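You operate a simulated robot arm through the tools that you are given. There is no shell and no other tool. Be economical: measure what you need, move in short steps, check, and stop when the job is done.

You are at the controls of a simulated two-armed robot. One attempt, no reset.

Task
Brush the grit off the black cap, then steady the orange union and unscrew the cap.
Fine: brown brush back, cap in the yellow bin. Set down upright: brown brush. What is to be rubbed or washed off counts as gone when no trace of it is left.

Only the result counts: the job must be done as asked and must still hold three seconds after the hand-in. Knocking over, shifting, dropping, spilling or breaking anything else fails it. Lids that push on must go on centred and level and be pressed home; caps that screw on are set level and turned clockwise until they are tight.

Robot
Two 7-joint arms with three-finger grippers on one trunk, on a base that drives. Base frame: it is fixed to the floor where the robot stands at the start and does not move with it; the origin is under the middle of the robot, x ahead of it, y to its left, z up; the surface under the hand at the start is at about z = 0.86. Readings come in m, degrees, newtons and seconds.
The left shoulder is at the start at [0.042, 0.154, 1.007], the right one opposite. With the tool pointing down near the work surface each hand reaches from about 0.1 to 0.62 m from the robot's upright axis, wherever it stands, measured 20 degrees to its own side. Places, roughly: brown brush (8x4x6 cm) [0.5, -0.2, 0.9]; orange union (6x7x14 cm) [0.5, -0.3, 0.9]; orange union neck [0.5, -0.3, 1]; purple union neck [0.9, -0.2, 1.1]; yellow bin [0.5, -0.4, 0.9]. Payload 2.69 kg a hand.
The TCP of each hand is the grasp point between the finger pads, 0.029 m short of the fingertips. In the tool frame z runs along the fingers and y along their closing line. The gripper opens to 0.12 m. The gripper's body begins 0.078 m behind the TCP.
Orientation is told as [roll, pitch, yaw] about the base's x, y, z axes, in that order, counted from this pose: with the fingers straight down and closing along the base's y, the tool's x points along the base's -x, its y along +y and its z along -z.

Tools
- The arms move only by the tool step_arm. It takes "left_rows", "right_rows" or both (then of equal length, played together; a hand with none holds still); each is a list of rows, each a list of 7 numbers: the shift along the tool's x, y, z in cm, then the turn, a rotation vector about the tool's x, y, z in rad, then the opening, from 0 (shut) to 1 (fully open). In form: [[x, y, z, ax, ay, az, grip], ...]. A call has 1 to 8 rows; each row is the pose to reach, as a shift and turn from the pose commanded when the call began, along the tool's axes at that moment. A row lasts 0.2 s, in which the tool goes at most 0.05 m and 8.6 degrees; a call with a longer step from one row to the next is refused whole, and so is a gripper value outside its range. A pose out of reach is approached as far as the arm can. The call stops where the force on the tool passes 60 N (or 10 N more than at its start, if that is more) or the arm is blocked; 0.2 s more then pass. The fingers move at their own pace and stop on an object; they squeeze with about 42 N. The grip force told is the motor's: it shows also when the fingers shut on nothing. Time passes only in rows, and 0.2 s behind the last, so rows that repeat a pose let the fingers close. It gives the time, the measured TCP pose, the force on the tool (base axes), the opening and the grip force at its end, in the units of the frame above (readings bear some noise), with the torque about the TCP (base axes, N m) and any sound that the robot's microphone picked up.
- Cameras (640 x 400 px; columns grow to the right, rows downward): "scene" is now at [0.1403, -0.0361, 1.1573]; the picture's right is [-0.47, -0.88, 0.00], its down [-0.43, 0.23, -0.87] and it looks along [0.77, -0.41, -0.49] (base axes); focal length 274 px, centre (320, 200). "left" rides on the left gripper at [0.063, 0, -0.104] in its tool frame; the picture's right is [0.00, 1.00, 0.00], its down [-0.83, 0.00, -0.56] and it looks along [-0.56, 0.00, 0.83] (tool axes); focal length 275 px, centre (320, 200). "right" rides on the right gripper at [0.063, 0, -0.104] in its tool frame; the picture's right is [0.00, 1.00, 0.00], its down [-0.83, 0.00, -0.56] and it looks along [-0.56, 0.00, 0.83] (tool axes); focal length 275 px, centre (320, 200).
- get_image(camera): a new picture of that camera. No time passes.
- raise_lower(by): slides the trunk up (or, below 0, down) by that many m; the arms and the scene camera ride with it, the base frame stays. It gives what a move gives, with no picture.
- steer(legs): drives the robot by 1 to 6 legs, each [ahead, left, turn to the left] in m, m and degrees, along the robot's own axes; the way and the turn of a leg run together, so that a leg with both is an arc; at most 1.5 m and 180 degrees a leg. The arms and the cameras ride along, it lands a little off, and it stops where it bumps. It gives what a move gives.
- head_to(pan, tilt): turns the head with the scene camera to pan (to the left, within 80 degrees either way) and tilt (down, from -29 to 69), counted from straight ahead of the robot. It gives what a move gives.
- locate(camera, pixels): for up to 12 pixels [column, row] of the newest picture of that camera ("zoom" is the newest enlarged one), the place [x, y, z] in the base frame of the surface seen there, good to about 0.002 m, but the place of the scene camera against the robot may be out by one fixed shift of up to 0.012 m in any direction. No time passes.
- zoom(camera, box): a new picture of the part [left, top, right, bottom] of that camera's present view, enlarged. No time passes.
- finish_job(): hands the job in; it is judged then, once.

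Keep the steps short. Do not move on a guess: measure, check each grasp and each placing, and mend mistakes. In all there are 80 turns and 78 pictures (those below and enlarged ones count). Leave the grippers open and the arms clear of the work at the hand-in unless told otherwise, and finish with a single line.

The tools are called after "Emit:" as name(argument=value, ...) on one line, values as JSON. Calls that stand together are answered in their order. step_arm: Moves the arms, as the interface text tells. Its arguments: {"type":"object","properties":{"left_rows":{"type":"array","items":{"type":"array","items":{"type":"number"}}},"right_rows":{"type":"array","items":{"type":"array","items":{"type":"number"}}}},"required":[]} The other tools are called the same way: raise_lower (by) slides the trunk up or down; steer (legs) drives the base; head_to (pan, tilt) turns the head that bears the scene camera; get_image (camera) takes a picture; locate (camera, pixels) gives the place of the surface under pixels of a picture; zoom (camera, box) takes an enlarged picture of a part of a camera's view; finish_job () hands the job in.

At the start:

```text
time_s: 0.0
left_position: [0.3423, -0.033, 0.9995]
left_tool_rot: [0.0, 0.0, 0.0]
left_ft_force: [0.5, 1.1, 0.6]
left_wrist_torque: [0.01, 0.0, 0.02]
left_gripper_width: 0.12
left_grasp_force: 0.1
right_position: [0.3728, -0.4211, 1.0015]
right_tool_rot: [-0.1, 0.0, 0.0]
right_ft_force: [-0.2, 0.0, 0.0]
right_wrist_torque: [0.01, -0.01, 0.02]
right_gripper_width: 0.1202
right_grasp_force: 0.0
trunk travel left (down, up): [-0.375, 0.063]
robot x, y, heading: [0.0008, -0.0007, -0.1]
head pan, tilt: [-28.2, 29.2]
```

scene: 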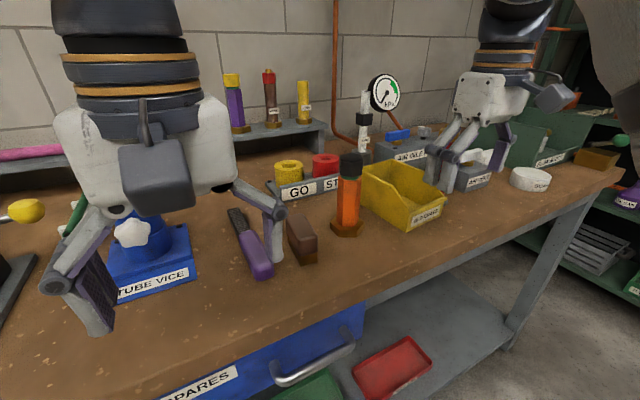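
right: 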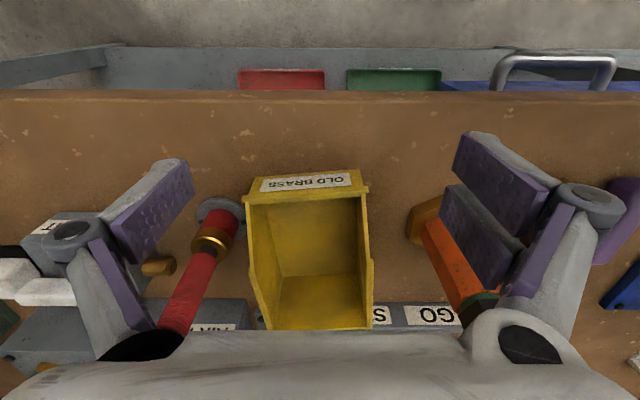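
left: 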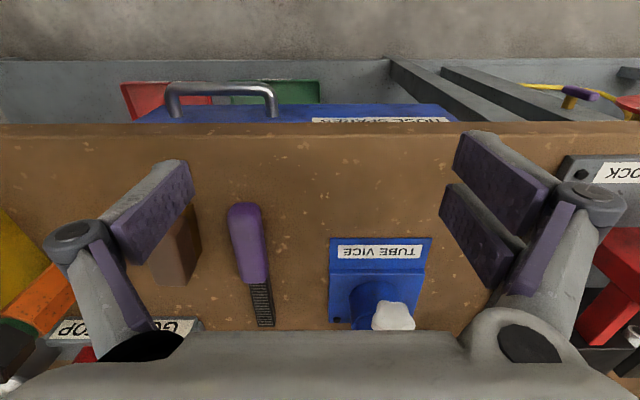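

I see the orange union with a black cap near (350,195) and the brown brush near (302,238). I'll enlarge that area to measure them.

Emit:
zoom(camera="scene", box=[220, 130, 460, 280])

```text
2.67 times, centred on (340, 205) of scene
```

zoom: 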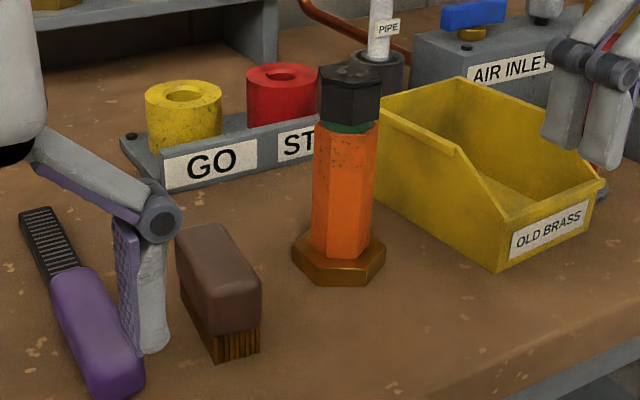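

The brush stands bristles down, and the cap is black with grit on its top. Next I measure the brush, cap, union and bin.

Emit:
locate(camera="zoom", pixels=[[183, 230], [222, 228], [256, 285], [212, 300], [214, 358], [350, 68], [350, 100], [343, 190], [340, 278], [462, 85], [500, 220], [595, 180]])

Emit:
zoom(camera="scene", box=[320, 145, 380, 185])

Emit:
zoom(camera="left", box=[0, 170, 240, 340])

```text
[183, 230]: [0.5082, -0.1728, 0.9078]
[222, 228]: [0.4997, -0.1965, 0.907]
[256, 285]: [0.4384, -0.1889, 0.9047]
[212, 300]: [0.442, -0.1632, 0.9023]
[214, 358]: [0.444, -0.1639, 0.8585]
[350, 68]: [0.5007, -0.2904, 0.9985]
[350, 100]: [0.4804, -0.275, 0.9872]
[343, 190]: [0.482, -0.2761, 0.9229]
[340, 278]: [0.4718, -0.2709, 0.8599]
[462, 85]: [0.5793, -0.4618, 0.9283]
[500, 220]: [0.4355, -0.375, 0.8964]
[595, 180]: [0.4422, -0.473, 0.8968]
```

```text
10.00 times, centred on (350, 165) of scene
```

zoom: 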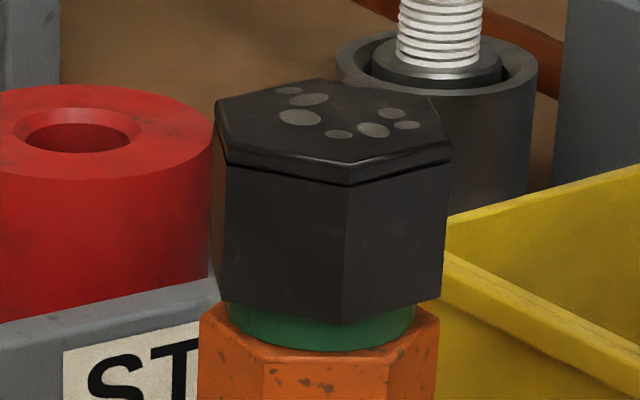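

```text
2.35 times, centred on (120, 255) of left
```

zoom: 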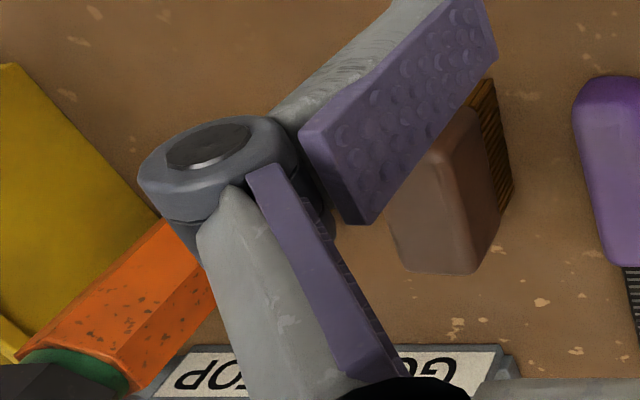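

The grit is six or seven grey spots on top of the cap. The cap is hexagonal, with its top at about z 1.0 and a green ring below it. I plan to shift the robot right so both hands reach the union. The left hand will then hold the body from the front while the right hand brushes and unscrews. First I drive 0.2 m to the right; the hands are above everything near the front edge.

Emit:
steer(legs=[[0, -0.2, 0]])

Emit:
head_to(pan=-5, tilt=32)

Emit:
get_image(camera="scene")

Emit:
get_image(camera="left")

```text
time_s: 2.1
left_position: [0.3421, -0.2313, 1.0003]
left_tool_rot: [0.0, 0.0, 0.0]
left_ft_force: [0.4, -0.1, -0.2]
left_wrist_torque: [0.01, 0.01, 0.03]
left_gripper_width: 0.12
left_grasp_force: 0.0
right_position: [0.3744, -0.6176, 0.9995]
right_tool_rot: [0.0, -0.1, 0.1]
right_ft_force: [0.0, -0.1, -0.1]
right_wrist_torque: [0.05, -0.02, 0.0]
right_gripper_width: 0.1201
right_grasp_force: 0.1
trunk travel left (down, up): [-0.375, 0.063]
robot x, y, heading: [0.001, -0.1966, 0.0]
head pan, tilt: [-28.2, 29.2]
```

```text
time_s: 3.0
left_position: [0.3437, -0.2312, 1.0008]
left_tool_rot: [0.0, 0.0, 0.2]
left_ft_force: [1.1, 0.3, 0.2]
left_wrist_torque: [-0.04, 0.0, 0.01]
left_gripper_width: 0.1199
left_grasp_force: 0.0
right_position: [0.375, -0.616, 0.9992]
right_tool_rot: [0.0, -0.1, 0.1]
right_ft_force: [0.0, -0.8, 1.0]
right_wrist_torque: [0.01, 0.02, 0.0]
right_gripper_width: 0.12
right_grasp_force: 0.0
trunk travel left (down, up): [-0.375, 0.063]
robot x, y, heading: [-0.0006, -0.197, -0.1]
head pan, tilt: [-5.0, 32.0]
```

```text
71 pictures are left
```

scene: 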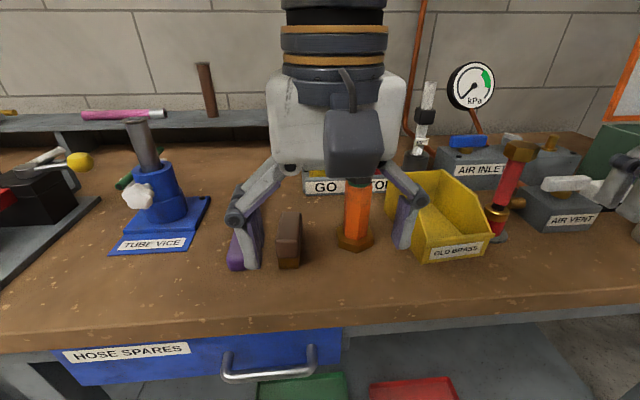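

```text
70 pictures are left
```

left: 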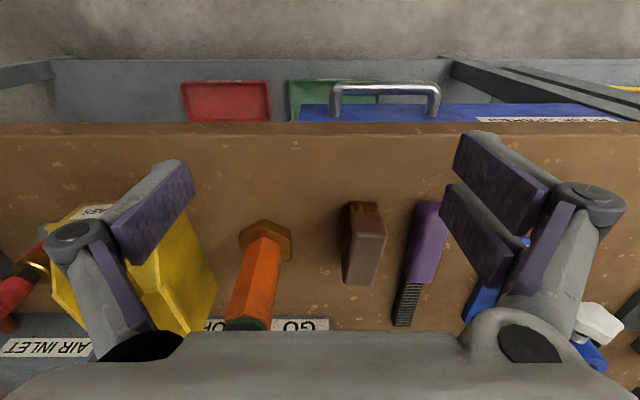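

The left hand camera sees the brush at (365,240) and the union at (255,275). I'll measure both with it.

Emit:
locate(camera="left", pixels=[[349, 233], [387, 238], [376, 284], [344, 280], [366, 258], [362, 208], [265, 228], [255, 280], [262, 300], [240, 280], [290, 240], [240, 240]])

Emit:
zoom(camera="left", box=[200, 180, 440, 330])

```text
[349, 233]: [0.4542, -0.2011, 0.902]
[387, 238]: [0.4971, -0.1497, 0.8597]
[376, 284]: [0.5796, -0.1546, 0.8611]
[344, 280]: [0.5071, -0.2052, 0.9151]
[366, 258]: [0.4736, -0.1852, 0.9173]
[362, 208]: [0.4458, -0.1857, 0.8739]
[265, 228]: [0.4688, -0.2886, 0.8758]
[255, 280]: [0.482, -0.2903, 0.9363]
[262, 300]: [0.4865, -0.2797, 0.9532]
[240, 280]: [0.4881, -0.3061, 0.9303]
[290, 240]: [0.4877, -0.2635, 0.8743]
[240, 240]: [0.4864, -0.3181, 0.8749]
```

```text
2.67 times, centred on (320, 255) of left
```

zoom: 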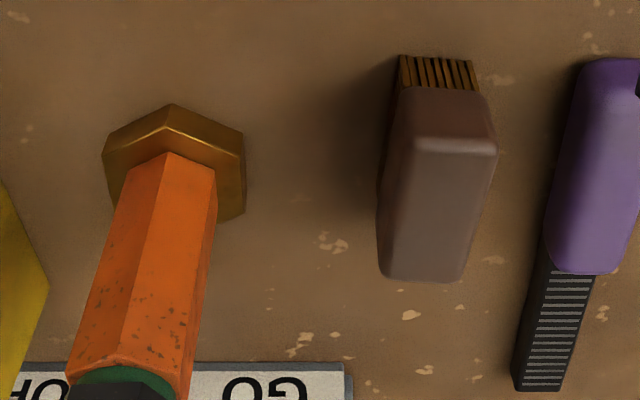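

The body has an edge facing the robot, so two flats should face about ±y. I'll measure the corners for exact yaw and centre.

Emit:
locate(camera="zoom", pixels=[[172, 107], [240, 136], [107, 152], [168, 156], [214, 168], [130, 163], [157, 270], [414, 145], [492, 150], [458, 274], [390, 272], [440, 215]])

```text
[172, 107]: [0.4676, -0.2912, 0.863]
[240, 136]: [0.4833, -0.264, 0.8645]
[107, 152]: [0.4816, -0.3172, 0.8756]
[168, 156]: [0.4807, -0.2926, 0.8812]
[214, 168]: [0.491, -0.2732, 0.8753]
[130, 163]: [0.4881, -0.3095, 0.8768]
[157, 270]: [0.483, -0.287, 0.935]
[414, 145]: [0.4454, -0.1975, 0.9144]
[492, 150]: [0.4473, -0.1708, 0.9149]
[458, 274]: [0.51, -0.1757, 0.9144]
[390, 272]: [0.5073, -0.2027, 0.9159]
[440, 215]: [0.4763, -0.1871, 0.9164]
```

The brush centre is at (0.477, -0.187), top z 0.916, yaw about -5°. The union axis is at about (0.500, -0.2905), with flats facing ±y. I'll take the brush first: the left hand moves aside and the right hand swings over, along the front of the bench and rising.

Emit:
step_arm(right_rows=[[0, 4.8, -1.25, 0, 0, 0, 1], [0, 9.6, -2.5, 0, 0, 0, 1], [0, 14.4, -3.75, 0, 0, 0, 1], [0, 19.2, -5, 0, 0, 0, 1], [0, 24, -6.25, 0, 0, 0, 1], [0, 28.8, -7.5, 0, 0, 0, 1], [0, 33.6, -8.75, 0, 0, 0, 1], [0, 38.4, -10, 0, 0, 0, 1]], left_rows=[[0.5, 3.5, 0, 0, 0, 0, 1], [1, 7, 0, 0, 0, 0, 1], [1.5, 10.5, 0, 0, 0, 0, 1], [2, 14, 0, 0, 0, 0, 1], [2.5, 17.5, 0, 0, 0, 0, 1], [3, 21, 0, 0, 0, 0, 1], [3.5, 24, 0, 0, 0, 0, 1], [4, 26, 0, 0, 0, 0, 1]])

```text
time_s: 4.8
left_position: [0.3034, 0.0297, 0.9979]
left_tool_rot: [0.1, -0.1, 0.1]
left_ft_force: [0.5, -0.4, -0.3]
left_wrist_torque: [0.0, 0.02, -0.01]
left_gripper_width: 0.1197
left_grasp_force: 0.1
right_position: [0.4307, -0.2116, 1.1234]
right_tool_rot: [0.1, 0.4, -0.1]
right_ft_force: [0.4, 0.5, -0.5]
right_wrist_torque: [-0.01, 0.0, -0.02]
right_gripper_width: 0.12
right_grasp_force: 0.0
right hand out of reach, approached as far as the arm can: row 2, 3, 4, 5, 6, 7, 8
trunk travel left (down, up): [-0.375, 0.063]
robot x, y, heading: [-0.0008, -0.1957, -0.0]
head pan, tilt: [-5.0, 32.0]
```

The right hand ended at (0.431, -0.212, 1.123), pushed forward by its reach limit. Next I go down towards a point above the brush and read where I land.

Emit:
step_arm(right_rows=[[-2.3, 1.2, 3.5, 0, 0, 0, 1], [-4.6, 2.5, 7, 0, 0, 0, 1], [-4.6, 2.5, 7, 0, 0, 0, 1]])

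Emit:
get_image(camera="right")

```text
time_s: 5.6
left_position: [0.303, 0.0288, 0.9996]
left_tool_rot: [0.0, 0.0, 0.1]
left_ft_force: [0.0, -0.5, 0.3]
left_wrist_torque: [-0.02, -0.01, 0.0]
left_gripper_width: 0.1199
left_grasp_force: 0.1
right_position: [0.4767, -0.1843, 1.058]
right_tool_rot: [-0.1, -0.3, 0.1]
right_ft_force: [-0.2, 0.0, 0.4]
right_wrist_torque: [0.01, -0.01, 0.02]
right_gripper_width: 0.12
right_grasp_force: 0.1
trunk travel left (down, up): [-0.375, 0.063]
robot x, y, heading: [0.0029, -0.1974, 0.2]
head pan, tilt: [-5.0, 32.0]
```

```text
68 pictures are left
```

right: 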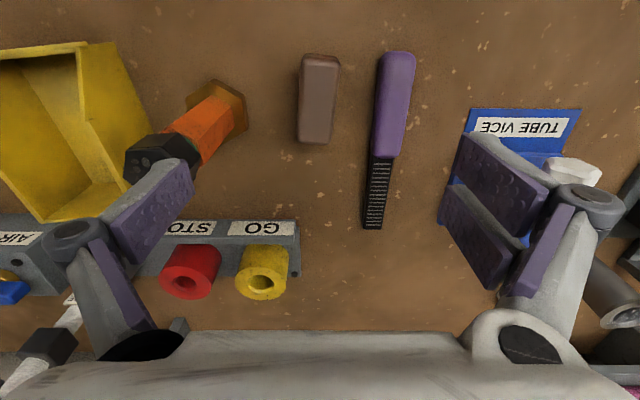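

The right camera sees the brush at (318,100), the purple file beside it at (393,110) and the cap at (160,155). I'll measure all three.

Emit:
locate(camera="right", pixels=[[305, 60], [336, 63], [326, 139], [303, 138], [318, 100], [383, 100], [128, 160], [150, 140], [165, 165], [195, 160], [228, 150], [140, 175]])

Emit:
zoom(camera="right", box=[90, 60, 410, 260])

```text
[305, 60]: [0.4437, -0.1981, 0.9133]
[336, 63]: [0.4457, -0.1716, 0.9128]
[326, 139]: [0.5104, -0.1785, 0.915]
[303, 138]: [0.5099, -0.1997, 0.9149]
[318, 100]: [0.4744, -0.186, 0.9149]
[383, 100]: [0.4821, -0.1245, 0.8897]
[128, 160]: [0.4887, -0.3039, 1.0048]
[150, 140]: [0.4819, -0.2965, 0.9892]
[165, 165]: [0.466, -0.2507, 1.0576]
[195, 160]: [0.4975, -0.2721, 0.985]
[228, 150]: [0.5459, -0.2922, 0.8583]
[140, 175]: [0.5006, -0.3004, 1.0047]
```

```text
2.00 times, centred on (250, 160) of right
```

zoom: 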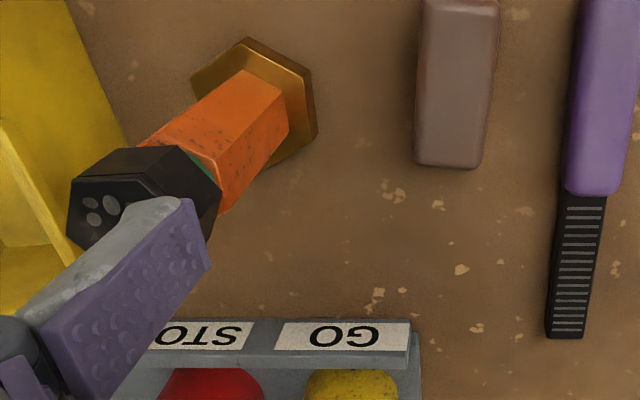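

The brush centre reads (0.477, -0.187) with top z 0.915 and yaw about -4°. The cap top is at z 1.005. I'll lower over the brush with the fingers part open, because the purple file's edge is at y -0.125.

Emit:
step_arm(right_rows=[[0, -0.2, 2, 0, 0, 0.063, 0.55], [0, -0.27, 5, 0, 0, 0.063, 0.55], [0, -0.27, 8, 0, 0, 0.063, 0.55], [0, -0.27, 11, 0, 0, 0.063, 0.55], [0, -0.27, 13.5, 0, 0, 0.063, 0.55], [0, -0.27, 15, 0, 0, 0.063, 0.55], [0, -0.27, 15, 0, 0, 0.063, 0.55]])

Emit:
get_image(camera="right")

```text
time_s: 7.2
left_position: [0.3023, 0.0293, 0.9991]
left_tool_rot: [0.0, 0.0, 0.2]
left_ft_force: [0.9, 1.0, 0.3]
left_wrist_torque: [-0.03, 0.03, -0.03]
left_gripper_width: 0.12
left_grasp_force: 0.1
right_position: [0.478, -0.1863, 0.9064]
right_tool_rot: [0.0, -0.2, -3.5]
right_ft_force: [-0.5, -0.4, 0.8]
right_wrist_torque: [-0.01, 0.0, 0.01]
right_gripper_width: 0.0657
right_grasp_force: 0.1
trunk travel left (down, up): [-0.375, 0.063]
robot x, y, heading: [-0.0014, -0.1972, -0.0]
head pan, tilt: [-5.0, 32.0]
```

```text
66 pictures are left
```

right: 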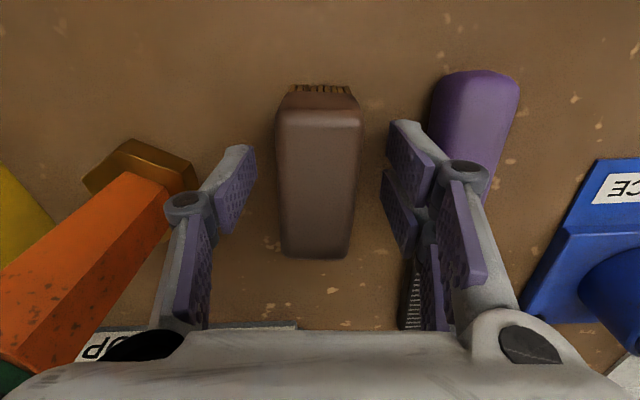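

The brush sits centred between the fingers. I'll close on it and lift 16 cm.

Emit:
step_arm(right_rows=[[0, 0, 0, 0, 0, 0, 0], [0, 0, 0, 0, 0, 0, 0], [0, 0, 0, 0, 0, 0, 0]])

Emit:
step_arm(right_rows=[[0, 0, -1, 0, 0, 0, 0], [0, 0, -4, 0, 0, 0, 0], [0, 0, -8, 0, 0, 0, 0], [0, 0, -12, 0, 0, 0, 0], [0, 0, -16, 0, 0, 0, 0], [0, 0, -16, 0, 0, 0, 0]])

Emit:
get_image(camera="right")

```text
time_s: 8.0
left_position: [0.3032, 0.0293, 0.9982]
left_tool_rot: [0.0, 0.1, 0.1]
left_ft_force: [0.5, 0.2, 0.0]
left_wrist_torque: [0.03, 0.02, 0.05]
left_gripper_width: 0.1201
left_grasp_force: 0.1
right_position: [0.4785, -0.1864, 0.9072]
right_tool_rot: [0.0, -0.2, -3.5]
right_ft_force: [-0.5, -0.7, 1.0]
right_wrist_torque: [0.0, -0.06, 0.02]
right_gripper_width: 0.0332
right_grasp_force: 42.2
trunk travel left (down, up): [-0.375, 0.063]
robot x, y, heading: [0.0006, -0.1976, 0.3]
head pan, tilt: [-5.0, 32.0]
```

```text
time_s: 9.4
left_position: [0.3031, 0.0295, 0.9988]
left_tool_rot: [0.0, 0.0, 0.1]
left_ft_force: [0.1, -0.3, 0.3]
left_wrist_torque: [0.01, 0.03, -0.02]
left_gripper_width: 0.1199
left_grasp_force: 0.0
right_position: [0.4774, -0.1862, 1.0593]
right_tool_rot: [-0.1, -0.1, -3.5]
right_ft_force: [0.5, 0.4, 0.9]
right_wrist_torque: [-0.01, 0.01, 0.0]
right_gripper_width: 0.0
right_grasp_force: 28.8
right hand out of reach, approached as far as the arm can: row 5, 6
trunk travel left (down, up): [-0.375, 0.063]
robot x, y, heading: [-0.0012, -0.1969, 0.2]
head pan, tilt: [-5.0, 32.0]
```

```text
65 pictures are left
```

right: 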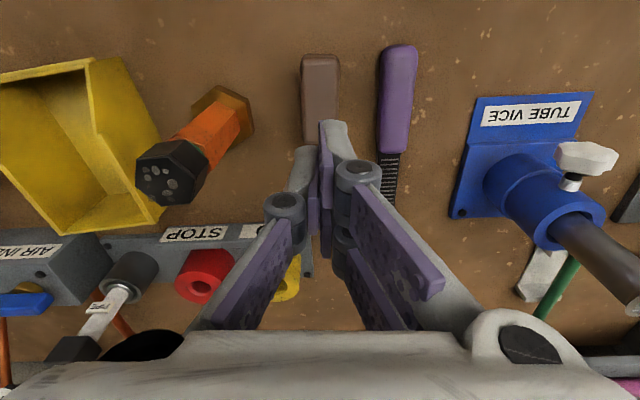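

The fingers slipped off the rounded top and shut on nothing; the brush still stands at (320,95). I'll check its place before gripping it lower.

Emit:
locate(camera="right", pixels=[[305, 62], [336, 62], [304, 135], [320, 100], [320, 80]])

Emit:
zoom(camera="scene", box=[220, 150, 440, 290])

```text
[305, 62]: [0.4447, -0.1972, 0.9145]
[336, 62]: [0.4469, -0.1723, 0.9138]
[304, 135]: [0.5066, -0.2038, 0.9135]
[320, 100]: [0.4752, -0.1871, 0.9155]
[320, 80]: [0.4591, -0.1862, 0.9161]
```

```text
2.86 times, centred on (330, 220) of scene
```

zoom: 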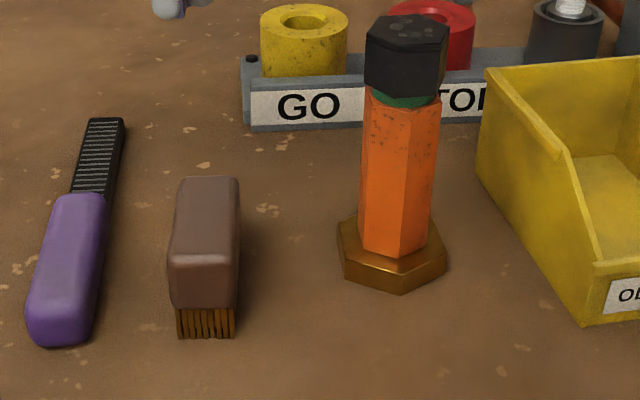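

The brush has not moved: still upright, same place. I'll reopen and go down to TCP z of about 0.896, 1 cm lower than before.

Emit:
step_arm(right_rows=[[0, 0, 0, 0, 0, 0, 0.55], [0, 0, 3, 0, 0, 0, 0.55], [0, 0, 6, 0, 0, 0, 0.55], [0, 0, 9, 0, 0, 0, 0.55], [0, 0, 12, 0, 0, 0, 0.55], [0, 0, 14.5, 0, 0, 0, 0.55], [0, 0, 16.0, 0, 0, 0, 0.55], [0, 0, 16.0, 0, 0, 0, 0.55]])

```text
time_s: 11.2
left_position: [0.3026, 0.0289, 1.0]
left_tool_rot: [0.0, 0.1, 0.2]
left_ft_force: [-0.4, -0.5, -0.4]
left_wrist_torque: [0.04, 0.02, 0.02]
left_gripper_width: 0.12
left_grasp_force: 0.1
right_position: [0.4801, -0.1873, 0.8981]
right_tool_rot: [0.0, -0.3, -3.4]
right_ft_force: [-0.2, 0.8, 0.1]
right_wrist_torque: [0.03, -0.03, 0.01]
right_gripper_width: 0.066
right_grasp_force: 0.0
trunk travel left (down, up): [-0.375, 0.063]
robot x, y, heading: [0.0024, -0.2018, 0.0]
head pan, tilt: [-5.0, 32.0]
```

The TCP is at z 0.898. I'll lower 0.4 cm more, close, then lift slowly by 2 cm and look.

Emit:
step_arm(right_rows=[[0.2, 0, 0.4, 0, 0, 0, 0.55], [0.2, 0, 0.4, 0, 0, 0, 0], [0.2, 0, 0.4, 0, 0, 0, 0], [0.2, 0, 0.4, 0, 0, 0, 0], [0.2, 0, 0.4, 0, 0, 0, 0]])

Emit:
step_arm(right_rows=[[0, 0, -0.3, 0, 0, 0, 0], [0, 0, -0.6, 0, 0, 0, 0], [0, 0, -1.0, 0, 0, 0, 0], [0, 0, -1.5, 0, 0, 0, 0], [0, 0, -2, 0, 0, 0, 0]])

Emit:
get_image(camera="right")

```text
time_s: 12.4
left_position: [0.3024, 0.03, 1.0]
left_tool_rot: [0.0, 0.0, 0.0]
left_ft_force: [0.0, 0.7, -0.5]
left_wrist_torque: [-0.01, -0.01, 0.0]
left_gripper_width: 0.1199
left_grasp_force: 0.1
right_position: [0.4765, -0.187, 0.8949]
right_tool_rot: [0.0, -0.1, -3.5]
right_ft_force: [-1.0, 0.4, 1.1]
right_wrist_torque: [0.07, 0.07, 0.01]
right_gripper_width: 0.0323
right_grasp_force: 42.6
trunk travel left (down, up): [-0.375, 0.063]
robot x, y, heading: [-0.0003, -0.2006, 0.2]
head pan, tilt: [-5.0, 32.0]
```

```text
time_s: 13.6
left_position: [0.3031, 0.0296, 0.9996]
left_tool_rot: [0.1, -0.1, 0.1]
left_ft_force: [0.7, -0.5, -0.4]
left_wrist_torque: [-0.01, 0.03, 0.01]
left_gripper_width: 0.12
left_grasp_force: 0.0
right_position: [0.4769, -0.1856, 0.9144]
right_tool_rot: [0.0, -0.1, -3.5]
right_ft_force: [0.2, 0.7, -0.1]
right_wrist_torque: [-0.01, -0.01, -0.03]
right_gripper_width: 0.0323
right_grasp_force: 42.0
trunk travel left (down, up): [-0.375, 0.063]
robot x, y, heading: [-0.0047, -0.1984, 0.3]
head pan, tilt: [-5.0, 32.0]
```

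```text
63 pictures are left
```

right: 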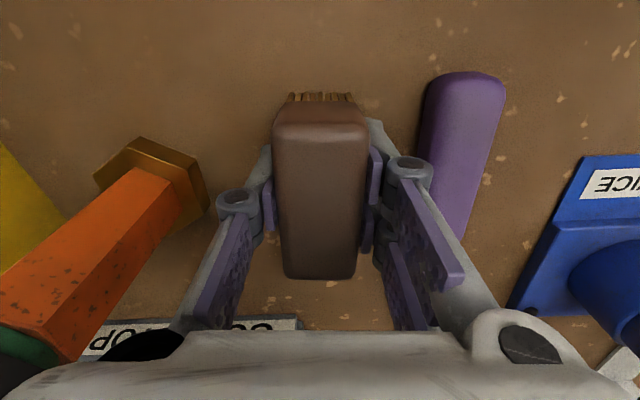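

The brush is held (width 0.032, 42 N) and lifted; its bristle ends are 0.035 below the TCP. I'll raise the trunk 0.06 for headroom and lift the brush further.

Emit:
raise_lower(by=0.06)

Emit:
step_arm(right_rows=[[0, 0, -2, 0, 0, 0, 0], [0, 0, -5, 0, 0, 0, 0], [0, 0, -8, 0, 0, 0, 0], [0, 0, -11, 0, 0, 0, 0], [0, 0, -11, 0, 0, 0, 0]])

```text
time_s: 14.6
left_position: [0.3023, 0.0304, 1.0587]
left_tool_rot: [-0.2, 0.1, 0.1]
left_ft_force: [0.0, 0.2, -0.4]
left_wrist_torque: [-0.02, 0.02, -0.01]
left_gripper_width: 0.12
left_grasp_force: 0.1
right_position: [0.4772, -0.1856, 0.9731]
right_tool_rot: [0.0, 0.0, -3.5]
right_ft_force: [0.5, -0.4, -1.8]
right_wrist_torque: [-0.02, 0.03, -0.05]
right_gripper_width: 0.0323
right_grasp_force: 41.9
trunk travel left (down, up): [-0.435, 0.003]
robot x, y, heading: [0.0007, -0.2002, 0.0]
head pan, tilt: [-5.0, 32.0]
```

```text
time_s: 15.8
left_position: [0.3023, 0.0298, 1.0611]
left_tool_rot: [0.1, 0.0, 0.2]
left_ft_force: [0.7, -0.2, 0.3]
left_wrist_torque: [0.01, 0.02, 0.0]
left_gripper_width: 0.12
left_grasp_force: 0.2
right_position: [0.464, -0.1898, 1.084]
right_tool_rot: [0.0, -0.1, -3.5]
right_ft_force: [0.1, 0.5, -0.7]
right_wrist_torque: [0.03, 0.04, -0.01]
right_gripper_width: 0.032
right_grasp_force: 42.0
right hand out of reach, approached as far as the arm can: row 4, 5
trunk travel left (down, up): [-0.435, 0.003]
robot x, y, heading: [-0.0015, -0.1971, 0.2]
head pan, tilt: [-5.0, 32.0]
```

The brush is up at z 1.084. I'll swing it right until it hangs above the cap at (0.50, -0.29), with the bristles about 4 cm above, and look.

Emit:
step_arm(right_rows=[[-1.4, -3.3, -0.2, 0, 0, 0, 0], [-2.8, -6.6, -0.4, 0, 0, 0, 0], [-4.2, -9.8, -0.6, 0, 0, 0, 0], [-4.2, -9.8, -0.6, 0, 0, 0, 0]])

Emit:
get_image(camera="scene")

Emit:
get_image(camera="left")

```text
time_s: 16.8
left_position: [0.303, 0.0308, 1.0612]
left_tool_rot: [-0.1, 0.0, 0.1]
left_ft_force: [0.2, 0.7, 0.4]
left_wrist_torque: [-0.03, 0.05, -0.05]
left_gripper_width: 0.12
left_grasp_force: 0.0
right_position: [0.4985, -0.2874, 1.0897]
right_tool_rot: [0.0, -0.2, -3.4]
right_ft_force: [-0.2, 0.5, -0.7]
right_wrist_torque: [-0.02, 0.01, 0.02]
right_gripper_width: 0.0322
right_grasp_force: 42.0
trunk travel left (down, up): [-0.435, 0.003]
robot x, y, heading: [-0.0036, -0.2003, 0.1]
head pan, tilt: [-5.0, 32.0]
```

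```text
62 pictures are left
```

scene: 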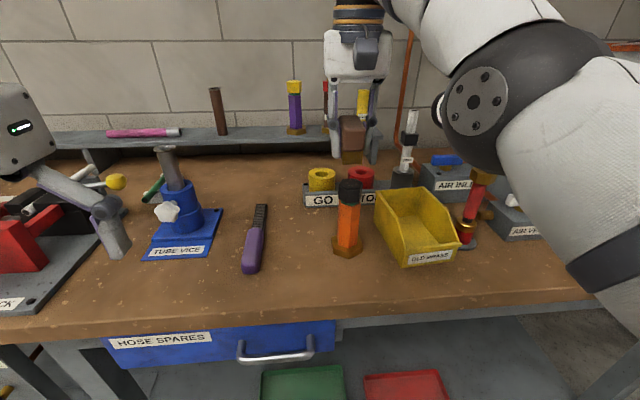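

```text
61 pictures are left
```

left: 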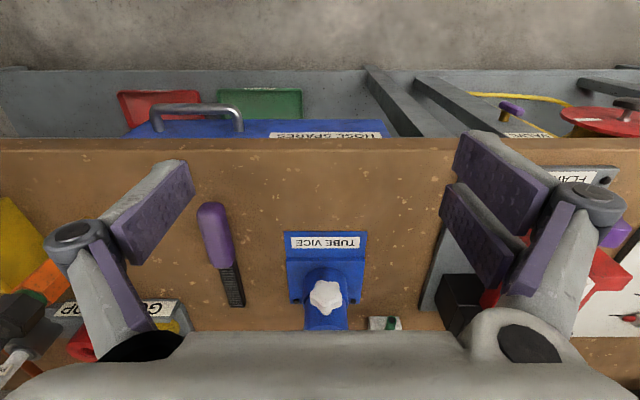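

The right arm's elbow is out to the right, so the front is free for the left hand. I'll bring it round to (0.415, -0.29, 1.0) tilted 45°, with the fingers pointing forward and down and opened to 7 cm.

Emit:
step_arm(left_rows=[[-1, -4, 0.7, 0, -0.098, 0, 0.9], [-2.2, -8.1, 1.5, 0, -0.196, 0, 0.8], [-3.6, -12.2, 2.2, 0, -0.294, 0, 0.7], [-5.1, -16.2, 3, 0, -0.393, 0, 0.6], [-6.6, -20.2, 3.7, 0, -0.491, 0, 0.6], [-8.2, -24.2, 4.5, 0, -0.589, 0, 0.6], [-9.7, -28.2, 5.2, 0, -0.687, 0, 0.6], [-11.2, -32.1, 6, 0, -0.785, 0, 0.6]])

Emit:
get_image(camera="left")

Emit:
get_image(camera="scene")

```text
time_s: 18.8
left_position: [0.4318, -0.2708, 1.0237]
left_tool_rot: [-4.4, -45.7, 6.4]
left_ft_force: [0.5, 0.8, 1.1]
left_wrist_torque: [0.0, 0.06, 0.0]
left_gripper_width: 0.0723
left_grasp_force: 0.1
right_position: [0.5034, -0.3095, 1.0896]
right_tool_rot: [0.8, 0.2, -6.1]
right_ft_force: [-0.1, -0.6, -1.4]
right_wrist_torque: [-0.03, -0.03, 0.0]
right_gripper_width: 0.0323
right_grasp_force: 42.3
trunk travel left (down, up): [-0.435, 0.003]
robot x, y, heading: [0.004, -0.1982, 0.2]
head pan, tilt: [-5.0, 32.0]
stopped in row 8 (left hand): the arm was blocked; the commanded pose is now the measured one
```

```text
60 pictures are left
```

left: 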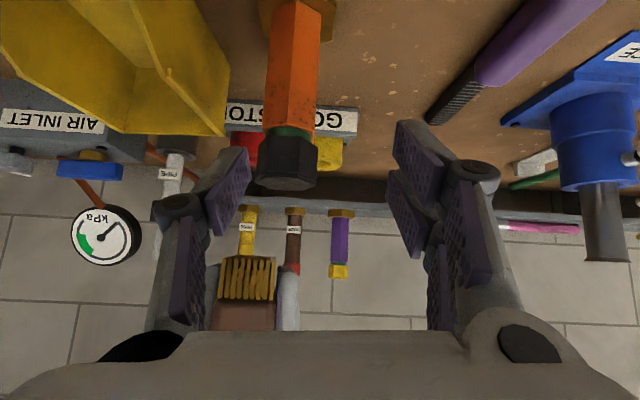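

```text
59 pictures are left
```

scene: 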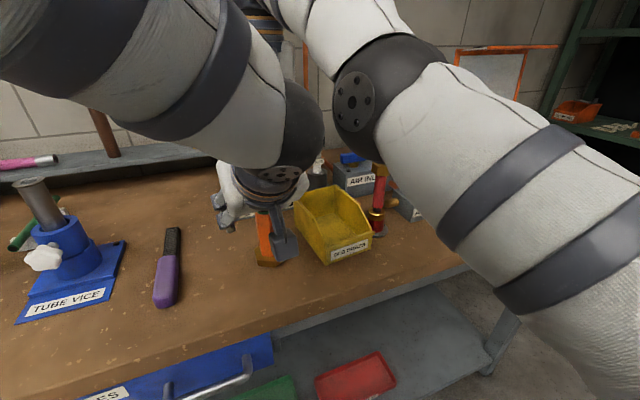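

The left forearm bumped the right wrist and pushed the right hand about 2 cm; the union and brush are untouched. From the front at 45° the two arms clash. I'll come from the left instead, at yaw -60°, which also matches a pair of hex flats. First I back the left hand out.

Emit:
step_arm(left_rows=[[1.2, 2.8, -2.3, 0, 0, 0, 0.6], [2.4, 6, -4.6, 0, 0, 0, 0.6], [3.6, 10, -6.5, 0, 0, 0, 0.6], [4.9, 14, -8.5, 0, 0, 0, 0.6], [4.9, 18, -8.5, 0, 0, 0, 0.6], [4.9, 18, -8.5, 0, 0, 0, 0.6]])

```text
time_s: 20.2
left_position: [0.3275, -0.0978, 1.0362]
left_tool_rot: [-4.0, -45.7, 5.9]
left_ft_force: [-0.1, -0.8, 0.4]
left_wrist_torque: [0.03, -0.02, -0.04]
left_gripper_width: 0.0723
left_grasp_force: 0.0
right_position: [0.5036, -0.3127, 1.0892]
right_tool_rot: [0.9, 0.3, -6.2]
right_ft_force: [-1.2, -0.3, -0.7]
right_wrist_torque: [0.04, 0.02, -0.01]
right_gripper_width: 0.032
right_grasp_force: 41.7
trunk travel left (down, up): [-0.435, 0.003]
robot x, y, heading: [-0.0018, -0.1951, 0.3]
head pan, tilt: [-5.0, 32.0]
```

The left hand is clear. I'll turn it to yaw -60°, pitch -55° (fingers pointing right-forward and down) while moving to (0.42, -0.10, 1.05).

Emit:
step_arm(left_rows=[[-0.9, -0.1, 0.7, 0.1025, -0.0147, 0.0919, 0.6], [-1.85, -0.2, 1.4, 0.205, -0.0294, 0.1838, 0.6], [-2.8, -0.3, 2.1, 0.3075, -0.0441, 0.2757, 0.6], [-3.7, -0.4, 2.8, 0.41, -0.0588, 0.3676, 0.6], [-4.6, -0.5, 3.5, 0.5125, -0.0735, 0.4595, 0.6], [-5.5, -0.6, 4.2, 0.615, -0.0882, 0.5514, 0.6], [-6.5, -0.7, 5, 0.7175, -0.1029, 0.6433, 0.6], [-7.4, -0.8, 5.7, 0.82, -0.1176, 0.7354, 0.6]])

Emit:
get_image(camera="left")

Emit:
get_image(camera="scene")

```text
time_s: 22.0
left_position: [0.4184, -0.1001, 1.0502]
left_tool_rot: [-0.1, -55.0, -59.9]
left_ft_force: [1.2, 0.4, -0.3]
left_wrist_torque: [0.01, 0.02, -0.02]
left_gripper_width: 0.0721
left_grasp_force: 0.0
right_position: [0.5044, -0.3103, 1.089]
right_tool_rot: [0.9, 0.3, -6.2]
right_ft_force: [0.0, -0.4, -0.5]
right_wrist_torque: [-0.04, 0.02, -0.02]
right_gripper_width: 0.0325
right_grasp_force: 42.2
trunk travel left (down, up): [-0.435, 0.003]
robot x, y, heading: [-0.001, -0.2004, -0.2]
head pan, tilt: [-5.0, 32.0]
```

```text
58 pictures are left
```

left: 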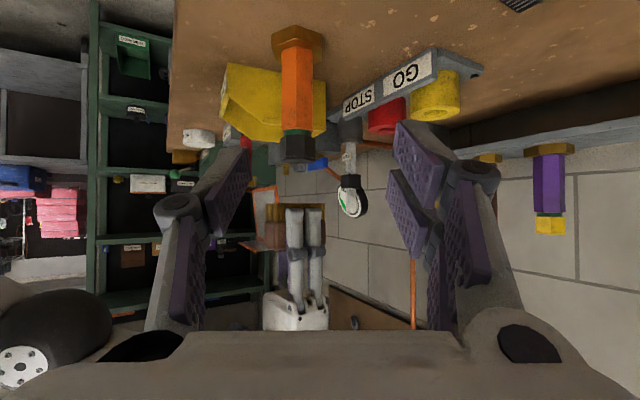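

```text
57 pictures are left
```

scene: 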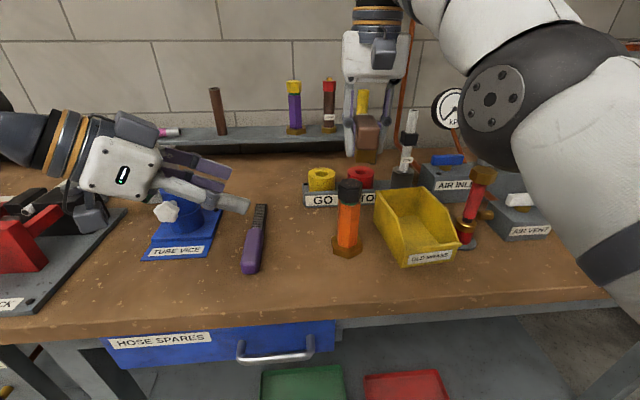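

This approach is clear. The left camera sees the union at (297,90), and I'll measure its body and cap edges from here.

Emit:
zoom(camera="left", box=[217, 10, 377, 170])

```text
2.50 times, centred on (297, 90) of left
```

zoom: 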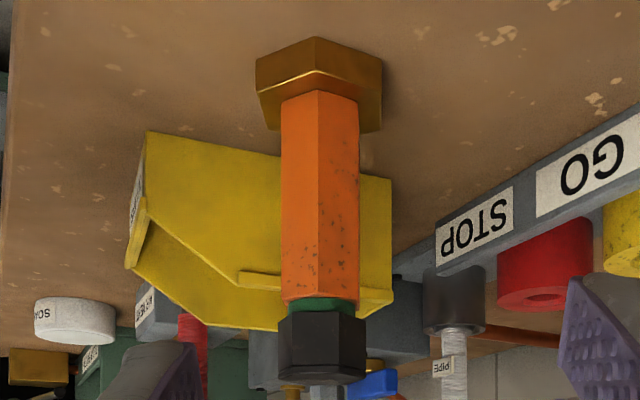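

A body edge faces the hand squarely, so the closing line meets two flats. I'll measure the exact positions.

Emit:
locate(camera="zoom", pixels=[[318, 120], [318, 200], [317, 280], [285, 200], [355, 200], [286, 140], [356, 140], [335, 330], [284, 330], [362, 330], [335, 318], [338, 366]])

```text
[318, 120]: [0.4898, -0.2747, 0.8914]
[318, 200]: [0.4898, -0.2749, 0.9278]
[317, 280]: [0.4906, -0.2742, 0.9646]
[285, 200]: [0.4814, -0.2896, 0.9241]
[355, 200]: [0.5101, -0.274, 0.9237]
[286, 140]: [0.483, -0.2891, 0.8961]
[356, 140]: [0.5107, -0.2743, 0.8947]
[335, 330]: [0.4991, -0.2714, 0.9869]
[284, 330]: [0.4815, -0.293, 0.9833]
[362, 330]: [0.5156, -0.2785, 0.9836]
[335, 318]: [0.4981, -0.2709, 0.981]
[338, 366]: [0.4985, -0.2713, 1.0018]
```

The union axis is at (0.5005, -0.2915), flat-to-flat about 36 mm. The cap spans z 0.973 to 1.005. I'll advance the left hand along its fingers and stop 5 cm short to check.

Emit:
step_arm(left_rows=[[-0.3, -1, 4, 0, 0, 0, 0.6], [-0.6, -2, 8, 0, 0, 0, 0.6], [-0.8, -2.5, 12, 0, 0, 0, 0.6], [-0.8, -2.5, 16, 0, 0, 0, 0.6], [-0.8, -2.5, 19, 0, 0, 0, 0.6], [-0.8, -2.5, 19, 0, 0, 0, 0.6]])

Emit:
get_image(camera="left")

```text
time_s: 23.4
left_position: [0.4752, -0.2496, 0.9493]
left_tool_rot: [0.1, -55.1, -60.2]
left_ft_force: [-1.0, 1.1, 0.6]
left_wrist_torque: [-0.03, 0.01, 0.04]
left_gripper_width: 0.0721
left_grasp_force: 0.1
right_position: [0.503, -0.3114, 1.0899]
right_tool_rot: [0.9, 0.2, -6.1]
right_ft_force: [0.6, 1.1, -0.9]
right_wrist_torque: [-0.01, -0.03, 0.03]
right_gripper_width: 0.0323
right_grasp_force: 41.3
trunk travel left (down, up): [-0.435, 0.003]
robot x, y, heading: [-0.0026, -0.1989, 0.1]
head pan, tilt: [-5.0, 32.0]
```

```text
55 pictures are left
```

left: 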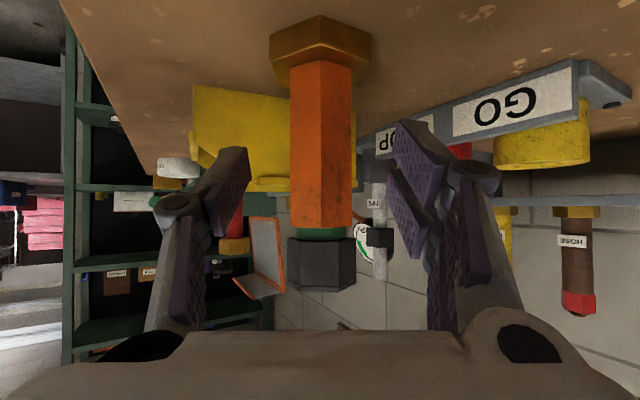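

The union sits centred between the fingers (column 321). I'll advance 5.8 cm more, then close.

Emit:
step_arm(left_rows=[[0, 0, 2, 0, 0, 0, 0.6], [0, 0, 4, 0, 0, 0, 0.6], [0, 0, 5.8, 0, 0, 0, 0.6], [0, 0, 5.8, 0, 0, 0, 0.6]])

Emit:
get_image(camera="left")

```text
time_s: 24.4
left_position: [0.5012, -0.2908, 0.915]
left_tool_rot: [0.2, -55.1, -60.2]
left_ft_force: [0.7, 0.4, 0.6]
left_wrist_torque: [0.03, 0.0, 0.01]
left_gripper_width: 0.0721
left_grasp_force: 0.0
right_position: [0.5041, -0.3113, 1.0885]
right_tool_rot: [0.8, 0.3, -6.1]
right_ft_force: [0.3, 0.2, -1.0]
right_wrist_torque: [0.02, -0.01, -0.02]
right_gripper_width: 0.0324
right_grasp_force: 42.1
trunk travel left (down, up): [-0.435, 0.003]
robot x, y, heading: [-0.0018, -0.1987, 0.1]
head pan, tilt: [-5.0, 32.0]
```

```text
54 pictures are left
```

left: 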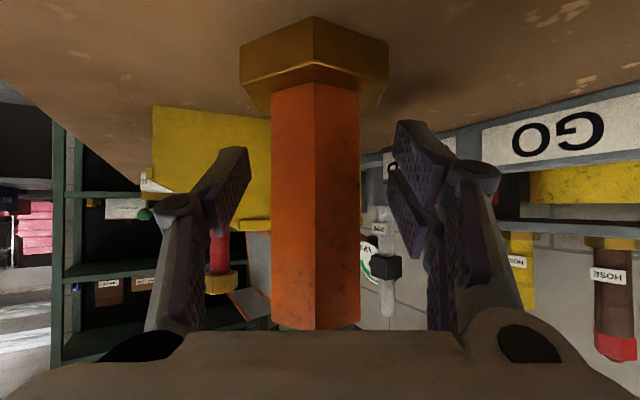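

The fingers straddle the body with the flats aligned. I'll close on it.

Emit:
step_arm(left_rows=[[0, 0, 0, 0, 0, 0, 0.4], [0, 0, 0, 0, 0, 0, 0.32], [0, 0, 0, 0, 0, 0, 0], [0, 0, 0, 0, 0, 0, 0], [0, 0, 0, 0, 0, 0, 0]])

Emit:
zoom(camera="scene", box=[280, 100, 440, 260])

Emit:
get_image(camera="right")

```text
time_s: 25.6
left_position: [0.503, -0.2901, 0.9155]
left_tool_rot: [0.1, -54.9, -60.3]
left_ft_force: [0.7, -1.1, 0.8]
left_wrist_torque: [0.07, -0.09, -0.02]
left_gripper_width: 0.0349
left_grasp_force: 42.0
right_position: [0.5041, -0.3114, 1.0894]
right_tool_rot: [0.9, 0.4, -6.2]
right_ft_force: [-0.8, -0.7, -1.0]
right_wrist_torque: [0.0, 0.01, -0.03]
right_gripper_width: 0.0322
right_grasp_force: 42.3
trunk travel left (down, up): [-0.435, 0.003]
robot x, y, heading: [-0.0016, -0.1945, 0.2]
head pan, tilt: [-5.0, 32.0]
```

```text
2.50 times, centred on (360, 180) of scene
```

zoom: 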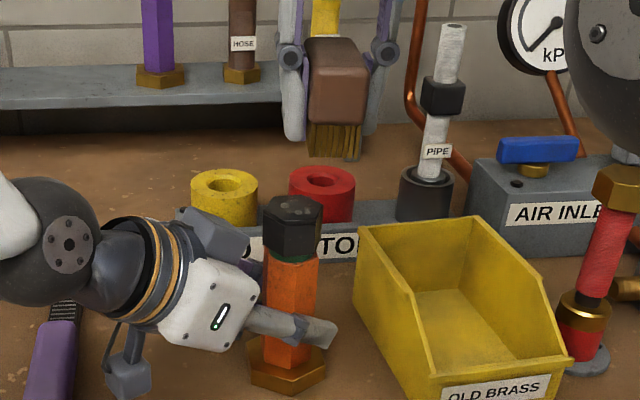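

```text
52 pictures are left
```

right: 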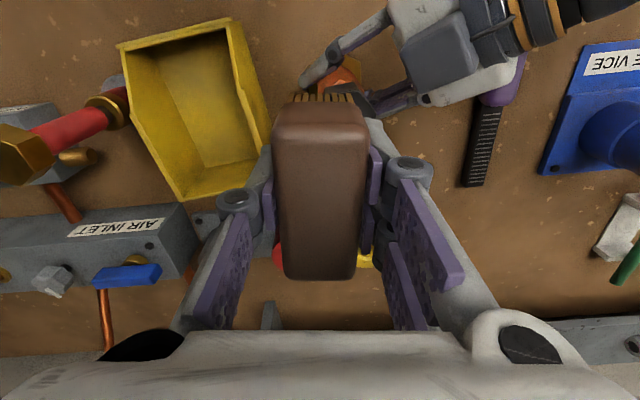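

The union is held (35 mm, 42 N). The brush hangs well in the right hand. I'll bring it over the cap centre at (0.501, -0.291), with the bristles about 7 mm above.

Emit:
step_arm(right_rows=[[0, 1, 2, 0.016, 0, 0, 0], [0, 2, 4.2, 0.016, 0, 0, 0], [0, 2, 4.2, 0.016, 0, 0, 0]])

Emit:
get_image(camera="left")

Emit:
zoom(camera="scene", box=[310, 140, 410, 240])

```text
time_s: 26.4
left_position: [0.5009, -0.291, 0.9144]
left_tool_rot: [0.2, -55.1, -60.2]
left_ft_force: [-0.5, 0.4, 0.5]
left_wrist_torque: [0.08, -0.04, 0.0]
left_gripper_width: 0.035
left_grasp_force: 41.8
right_position: [0.5126, -0.2886, 1.0505]
right_tool_rot: [-0.1, 0.2, -6.2]
right_ft_force: [-0.2, 0.3, -0.7]
right_wrist_torque: [-0.01, 0.0, 0.02]
right_gripper_width: 0.0325
right_grasp_force: 42.2
right hand out of reach, approached as far as the arm can: row 2, 3
trunk travel left (down, up): [-0.435, 0.003]
robot x, y, heading: [0.003, -0.1982, 0.1]
head pan, tilt: [-5.0, 32.0]
```

```text
51 pictures are left
```

left: 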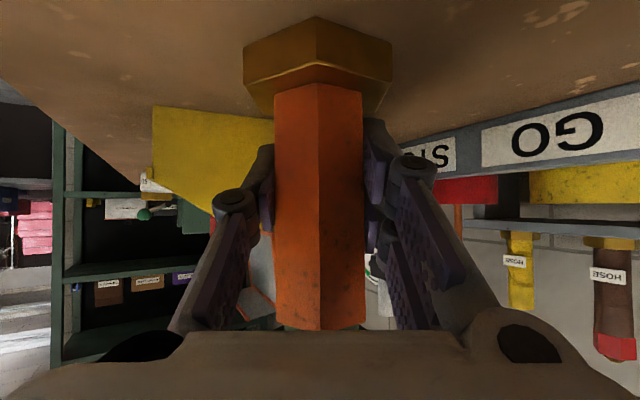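

```text
4.00 times, centred on (360, 190) of scene
```

zoom: 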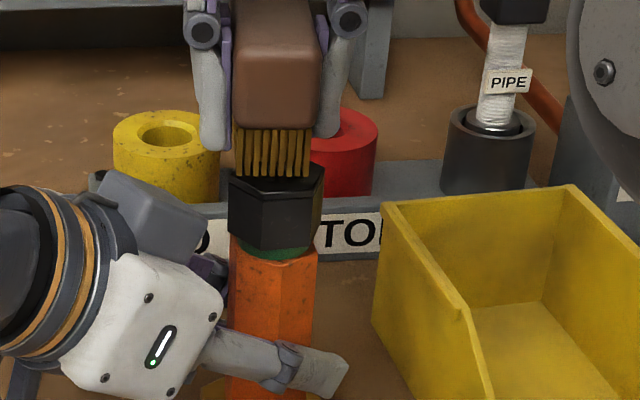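

The brush is just above the cap, with the bristle ends at about z 1.015. I'll lower it 6 mm and read.

Emit:
step_arm(right_rows=[[0, 0, 0.3, 0, 0, 0, 0], [0, 0, 0.6, 0, 0, 0, 0], [0, 0, 0.6, 0, 0, 0, 0]])

```text
time_s: 27.2
left_position: [0.5021, -0.2905, 0.9157]
left_tool_rot: [0.1, -55.0, -60.2]
left_ft_force: [-0.1, 1.3, 0.6]
left_wrist_torque: [0.11, -0.07, 0.0]
left_gripper_width: 0.0348
left_grasp_force: 42.3
right_position: [0.5141, -0.2871, 1.0445]
right_tool_rot: [-0.1, 0.4, -6.1]
right_ft_force: [0.5, 0.4, -0.6]
right_wrist_torque: [-0.01, -0.02, 0.01]
right_gripper_width: 0.0322
right_grasp_force: 42.3
trunk travel left (down, up): [-0.435, 0.003]
robot x, y, heading: [0.002, -0.1981, 0.2]
head pan, tilt: [-5.0, 32.0]
```

Emit:
step_arm(right_rows=[[0, 0, 0.25, 0, 0, 0, 0], [0, 0, 0.5, 0, 0, 0, 0], [0, 0, 0.5, 0, 0, 0, 0]])

Emit:
zoom(camera="scene", box=[320, 150, 390, 220])

```text
time_s: 28.0
left_position: [0.5016, -0.2908, 0.9144]
left_tool_rot: [0.2, -55.1, -60.2]
left_ft_force: [0.7, 0.5, 1.3]
left_wrist_torque: [0.16, -0.09, 0.04]
left_gripper_width: 0.0349
left_grasp_force: 41.6
right_position: [0.5147, -0.2872, 1.0422]
right_tool_rot: [-0.1, 0.4, -6.2]
right_ft_force: [-0.2, 0.7, -1.0]
right_wrist_torque: [-0.02, 0.03, -0.02]
right_gripper_width: 0.0321
right_grasp_force: 41.5
right hand out of reach, approached as far as the arm can: row 2, 3
trunk travel left (down, up): [-0.435, 0.003]
robot x, y, heading: [-0.0012, -0.1986, 0.1]
head pan, tilt: [-5.0, 32.0]
```

```text
5.71 times, centred on (355, 185) of scene
```

zoom: 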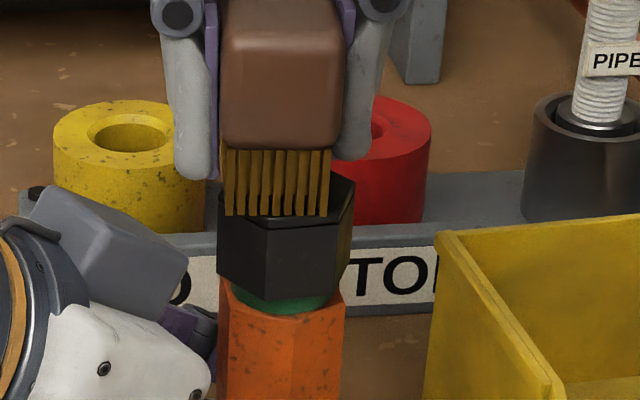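

The bristles are about 2 mm above the cap, but the arm reports a reach limit here. I'll try a stroke toward the robot (tool +x), which may free it, and lower as it goes.

Emit:
step_arm(right_rows=[[-0.7, -0.2, 0, 0, 0, 0, 0], [-1.5, -0.4, 0.2, 0, 0, 0, 0], [-1.5, -0.4, 0.5, 0, 0, 0, 0], [-1.5, -0.4, 0.5, 0, 0, 0, 0]])

```text
time_s: 29.0
left_position: [0.5007, -0.2916, 0.9136]
left_tool_rot: [0.2, -55.0, -60.3]
left_ft_force: [10.5, -10.0, -12.6]
left_wrist_torque: [0.76, -0.37, -0.1]
left_gripper_width: 0.035
left_grasp_force: 41.8
right_position: [0.5223, -0.2962, 1.0381]
right_tool_rot: [0.1, -0.1, -6.2]
right_ft_force: [-2.9, 6.7, 34.4]
right_wrist_torque: [0.25, 0.24, -0.03]
right_gripper_width: 0.0324
right_grasp_force: 42.2
right hand out of reach, approached as far as the arm can: row 1, 2, 3, 4
trunk travel left (down, up): [-0.435, 0.003]
robot x, y, heading: [0.0027, -0.1988, 0.1]
head pan, tilt: [-5.0, 32.0]
```

Correction: that stroke went forward, to x 0.522. The bristles now touch with 34 N, which is more than needed. I'll ease up 2 mm and stroke back toward the robot.

Emit:
step_arm(right_rows=[[0, 0, -0.25, 0, 0, 0, 0], [1, 0, -0.25, 0, 0, 0, 0], [2, 0, -0.25, 0, 0, 0, 0], [3, 0, -0.25, 0, 0, 0, 0], [4, 0, -0.25, 0, 0, 0, 0]])

Emit:
zoom(camera="scene", box=[320, 150, 390, 220])

```text
time_s: 30.2
left_position: [0.5015, -0.2916, 0.9153]
left_tool_rot: [0.1, -55.1, -60.2]
left_ft_force: [-5.8, 2.3, -0.7]
left_wrist_torque: [0.06, -0.27, 0.04]
left_gripper_width: 0.0351
left_grasp_force: 42.0
right_position: [0.4819, -0.2902, 1.0387]
right_tool_rot: [0.0, 0.2, -6.1]
right_ft_force: [3.2, -0.7, 9.4]
right_wrist_torque: [-0.06, -0.44, -0.02]
right_gripper_width: 0.0322
right_grasp_force: 42.0
trunk travel left (down, up): [-0.435, 0.003]
robot x, y, heading: [0.0011, -0.1997, 0.1]
head pan, tilt: [-5.0, 32.0]
```

```text
5.71 times, centred on (355, 185) of scene
```

zoom: 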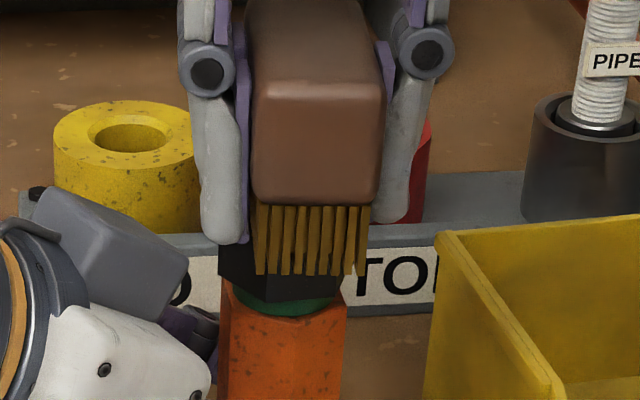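

Now the stroke works with a light 9 N contact. I'll do strokes forward and back with sideways offsets to cover the whole top.

Emit:
step_arm(right_rows=[[0, 1, 0, 0, 0, 0, 0], [-1.5, 1.1, 0, 0, 0, 0, 0], [-3, 1.1, 0, 0, 0, 0, 0], [-4, 0.3, 0, 0, 0, 0, 0], [-4, -0.8, 0, 0, 0, 0, 0], [-2.5, -1, 0, 0, 0, 0, 0], [-1, -1, 0, 0, 0, 0, 0], [0, -1, 0, 0, 0, 0, 0]])

Emit:
step_arm(right_rows=[[-1.5, 0, 0, 0, 0, 0, 0], [-3, 0, 0, 0, 0, 0, 0], [-4, 0.5, 0, 0, 0, 0, 0], [-4, 1.3, 0, 0, 0, 0, 0], [-2.5, 1.3, 0, 0, 0, 0, 0], [-1, 1.3, 0, 0, 0, 0, 0], [0, 1.3, 0, 0, 0, 0, 0], [0, 1.3, 0, 0, 0, 0, 0]])

```text
time_s: 32.0
left_position: [0.5021, -0.2915, 0.9146]
left_tool_rot: [0.2, -55.1, -60.3]
left_ft_force: [-1.0, 0.2, 0.4]
left_wrist_torque: [-0.03, -0.41, -0.04]
left_gripper_width: 0.0351
left_grasp_force: 41.4
right_position: [0.4798, -0.3015, 1.0379]
right_tool_rot: [0.0, 0.2, -6.2]
right_ft_force: [2.4, -0.9, 7.0]
right_wrist_torque: [-0.01, -0.35, -0.01]
right_gripper_width: 0.0322
right_grasp_force: 42.4
trunk travel left (down, up): [-0.435, 0.003]
robot x, y, heading: [0.0007, -0.2003, -0.2]
head pan, tilt: [-5.0, 32.0]
```

```text
time_s: 33.8
left_position: [0.5031, -0.2922, 0.9144]
left_tool_rot: [0.2, -55.1, -60.1]
left_ft_force: [0.6, 0.8, 2.1]
left_wrist_torque: [-0.01, -0.31, 0.01]
left_gripper_width: 0.0349
left_grasp_force: 41.9
right_position: [0.4818, -0.2885, 1.0376]
right_tool_rot: [0.0, 0.2, -6.2]
right_ft_force: [-0.1, 0.0, 1.1]
right_wrist_torque: [-0.06, -0.06, -0.03]
right_gripper_width: 0.0323
right_grasp_force: 41.6
trunk travel left (down, up): [-0.435, 0.003]
robot x, y, heading: [-0.0024, -0.1977, 0.3]
head pan, tilt: [-5.0, 32.0]
```

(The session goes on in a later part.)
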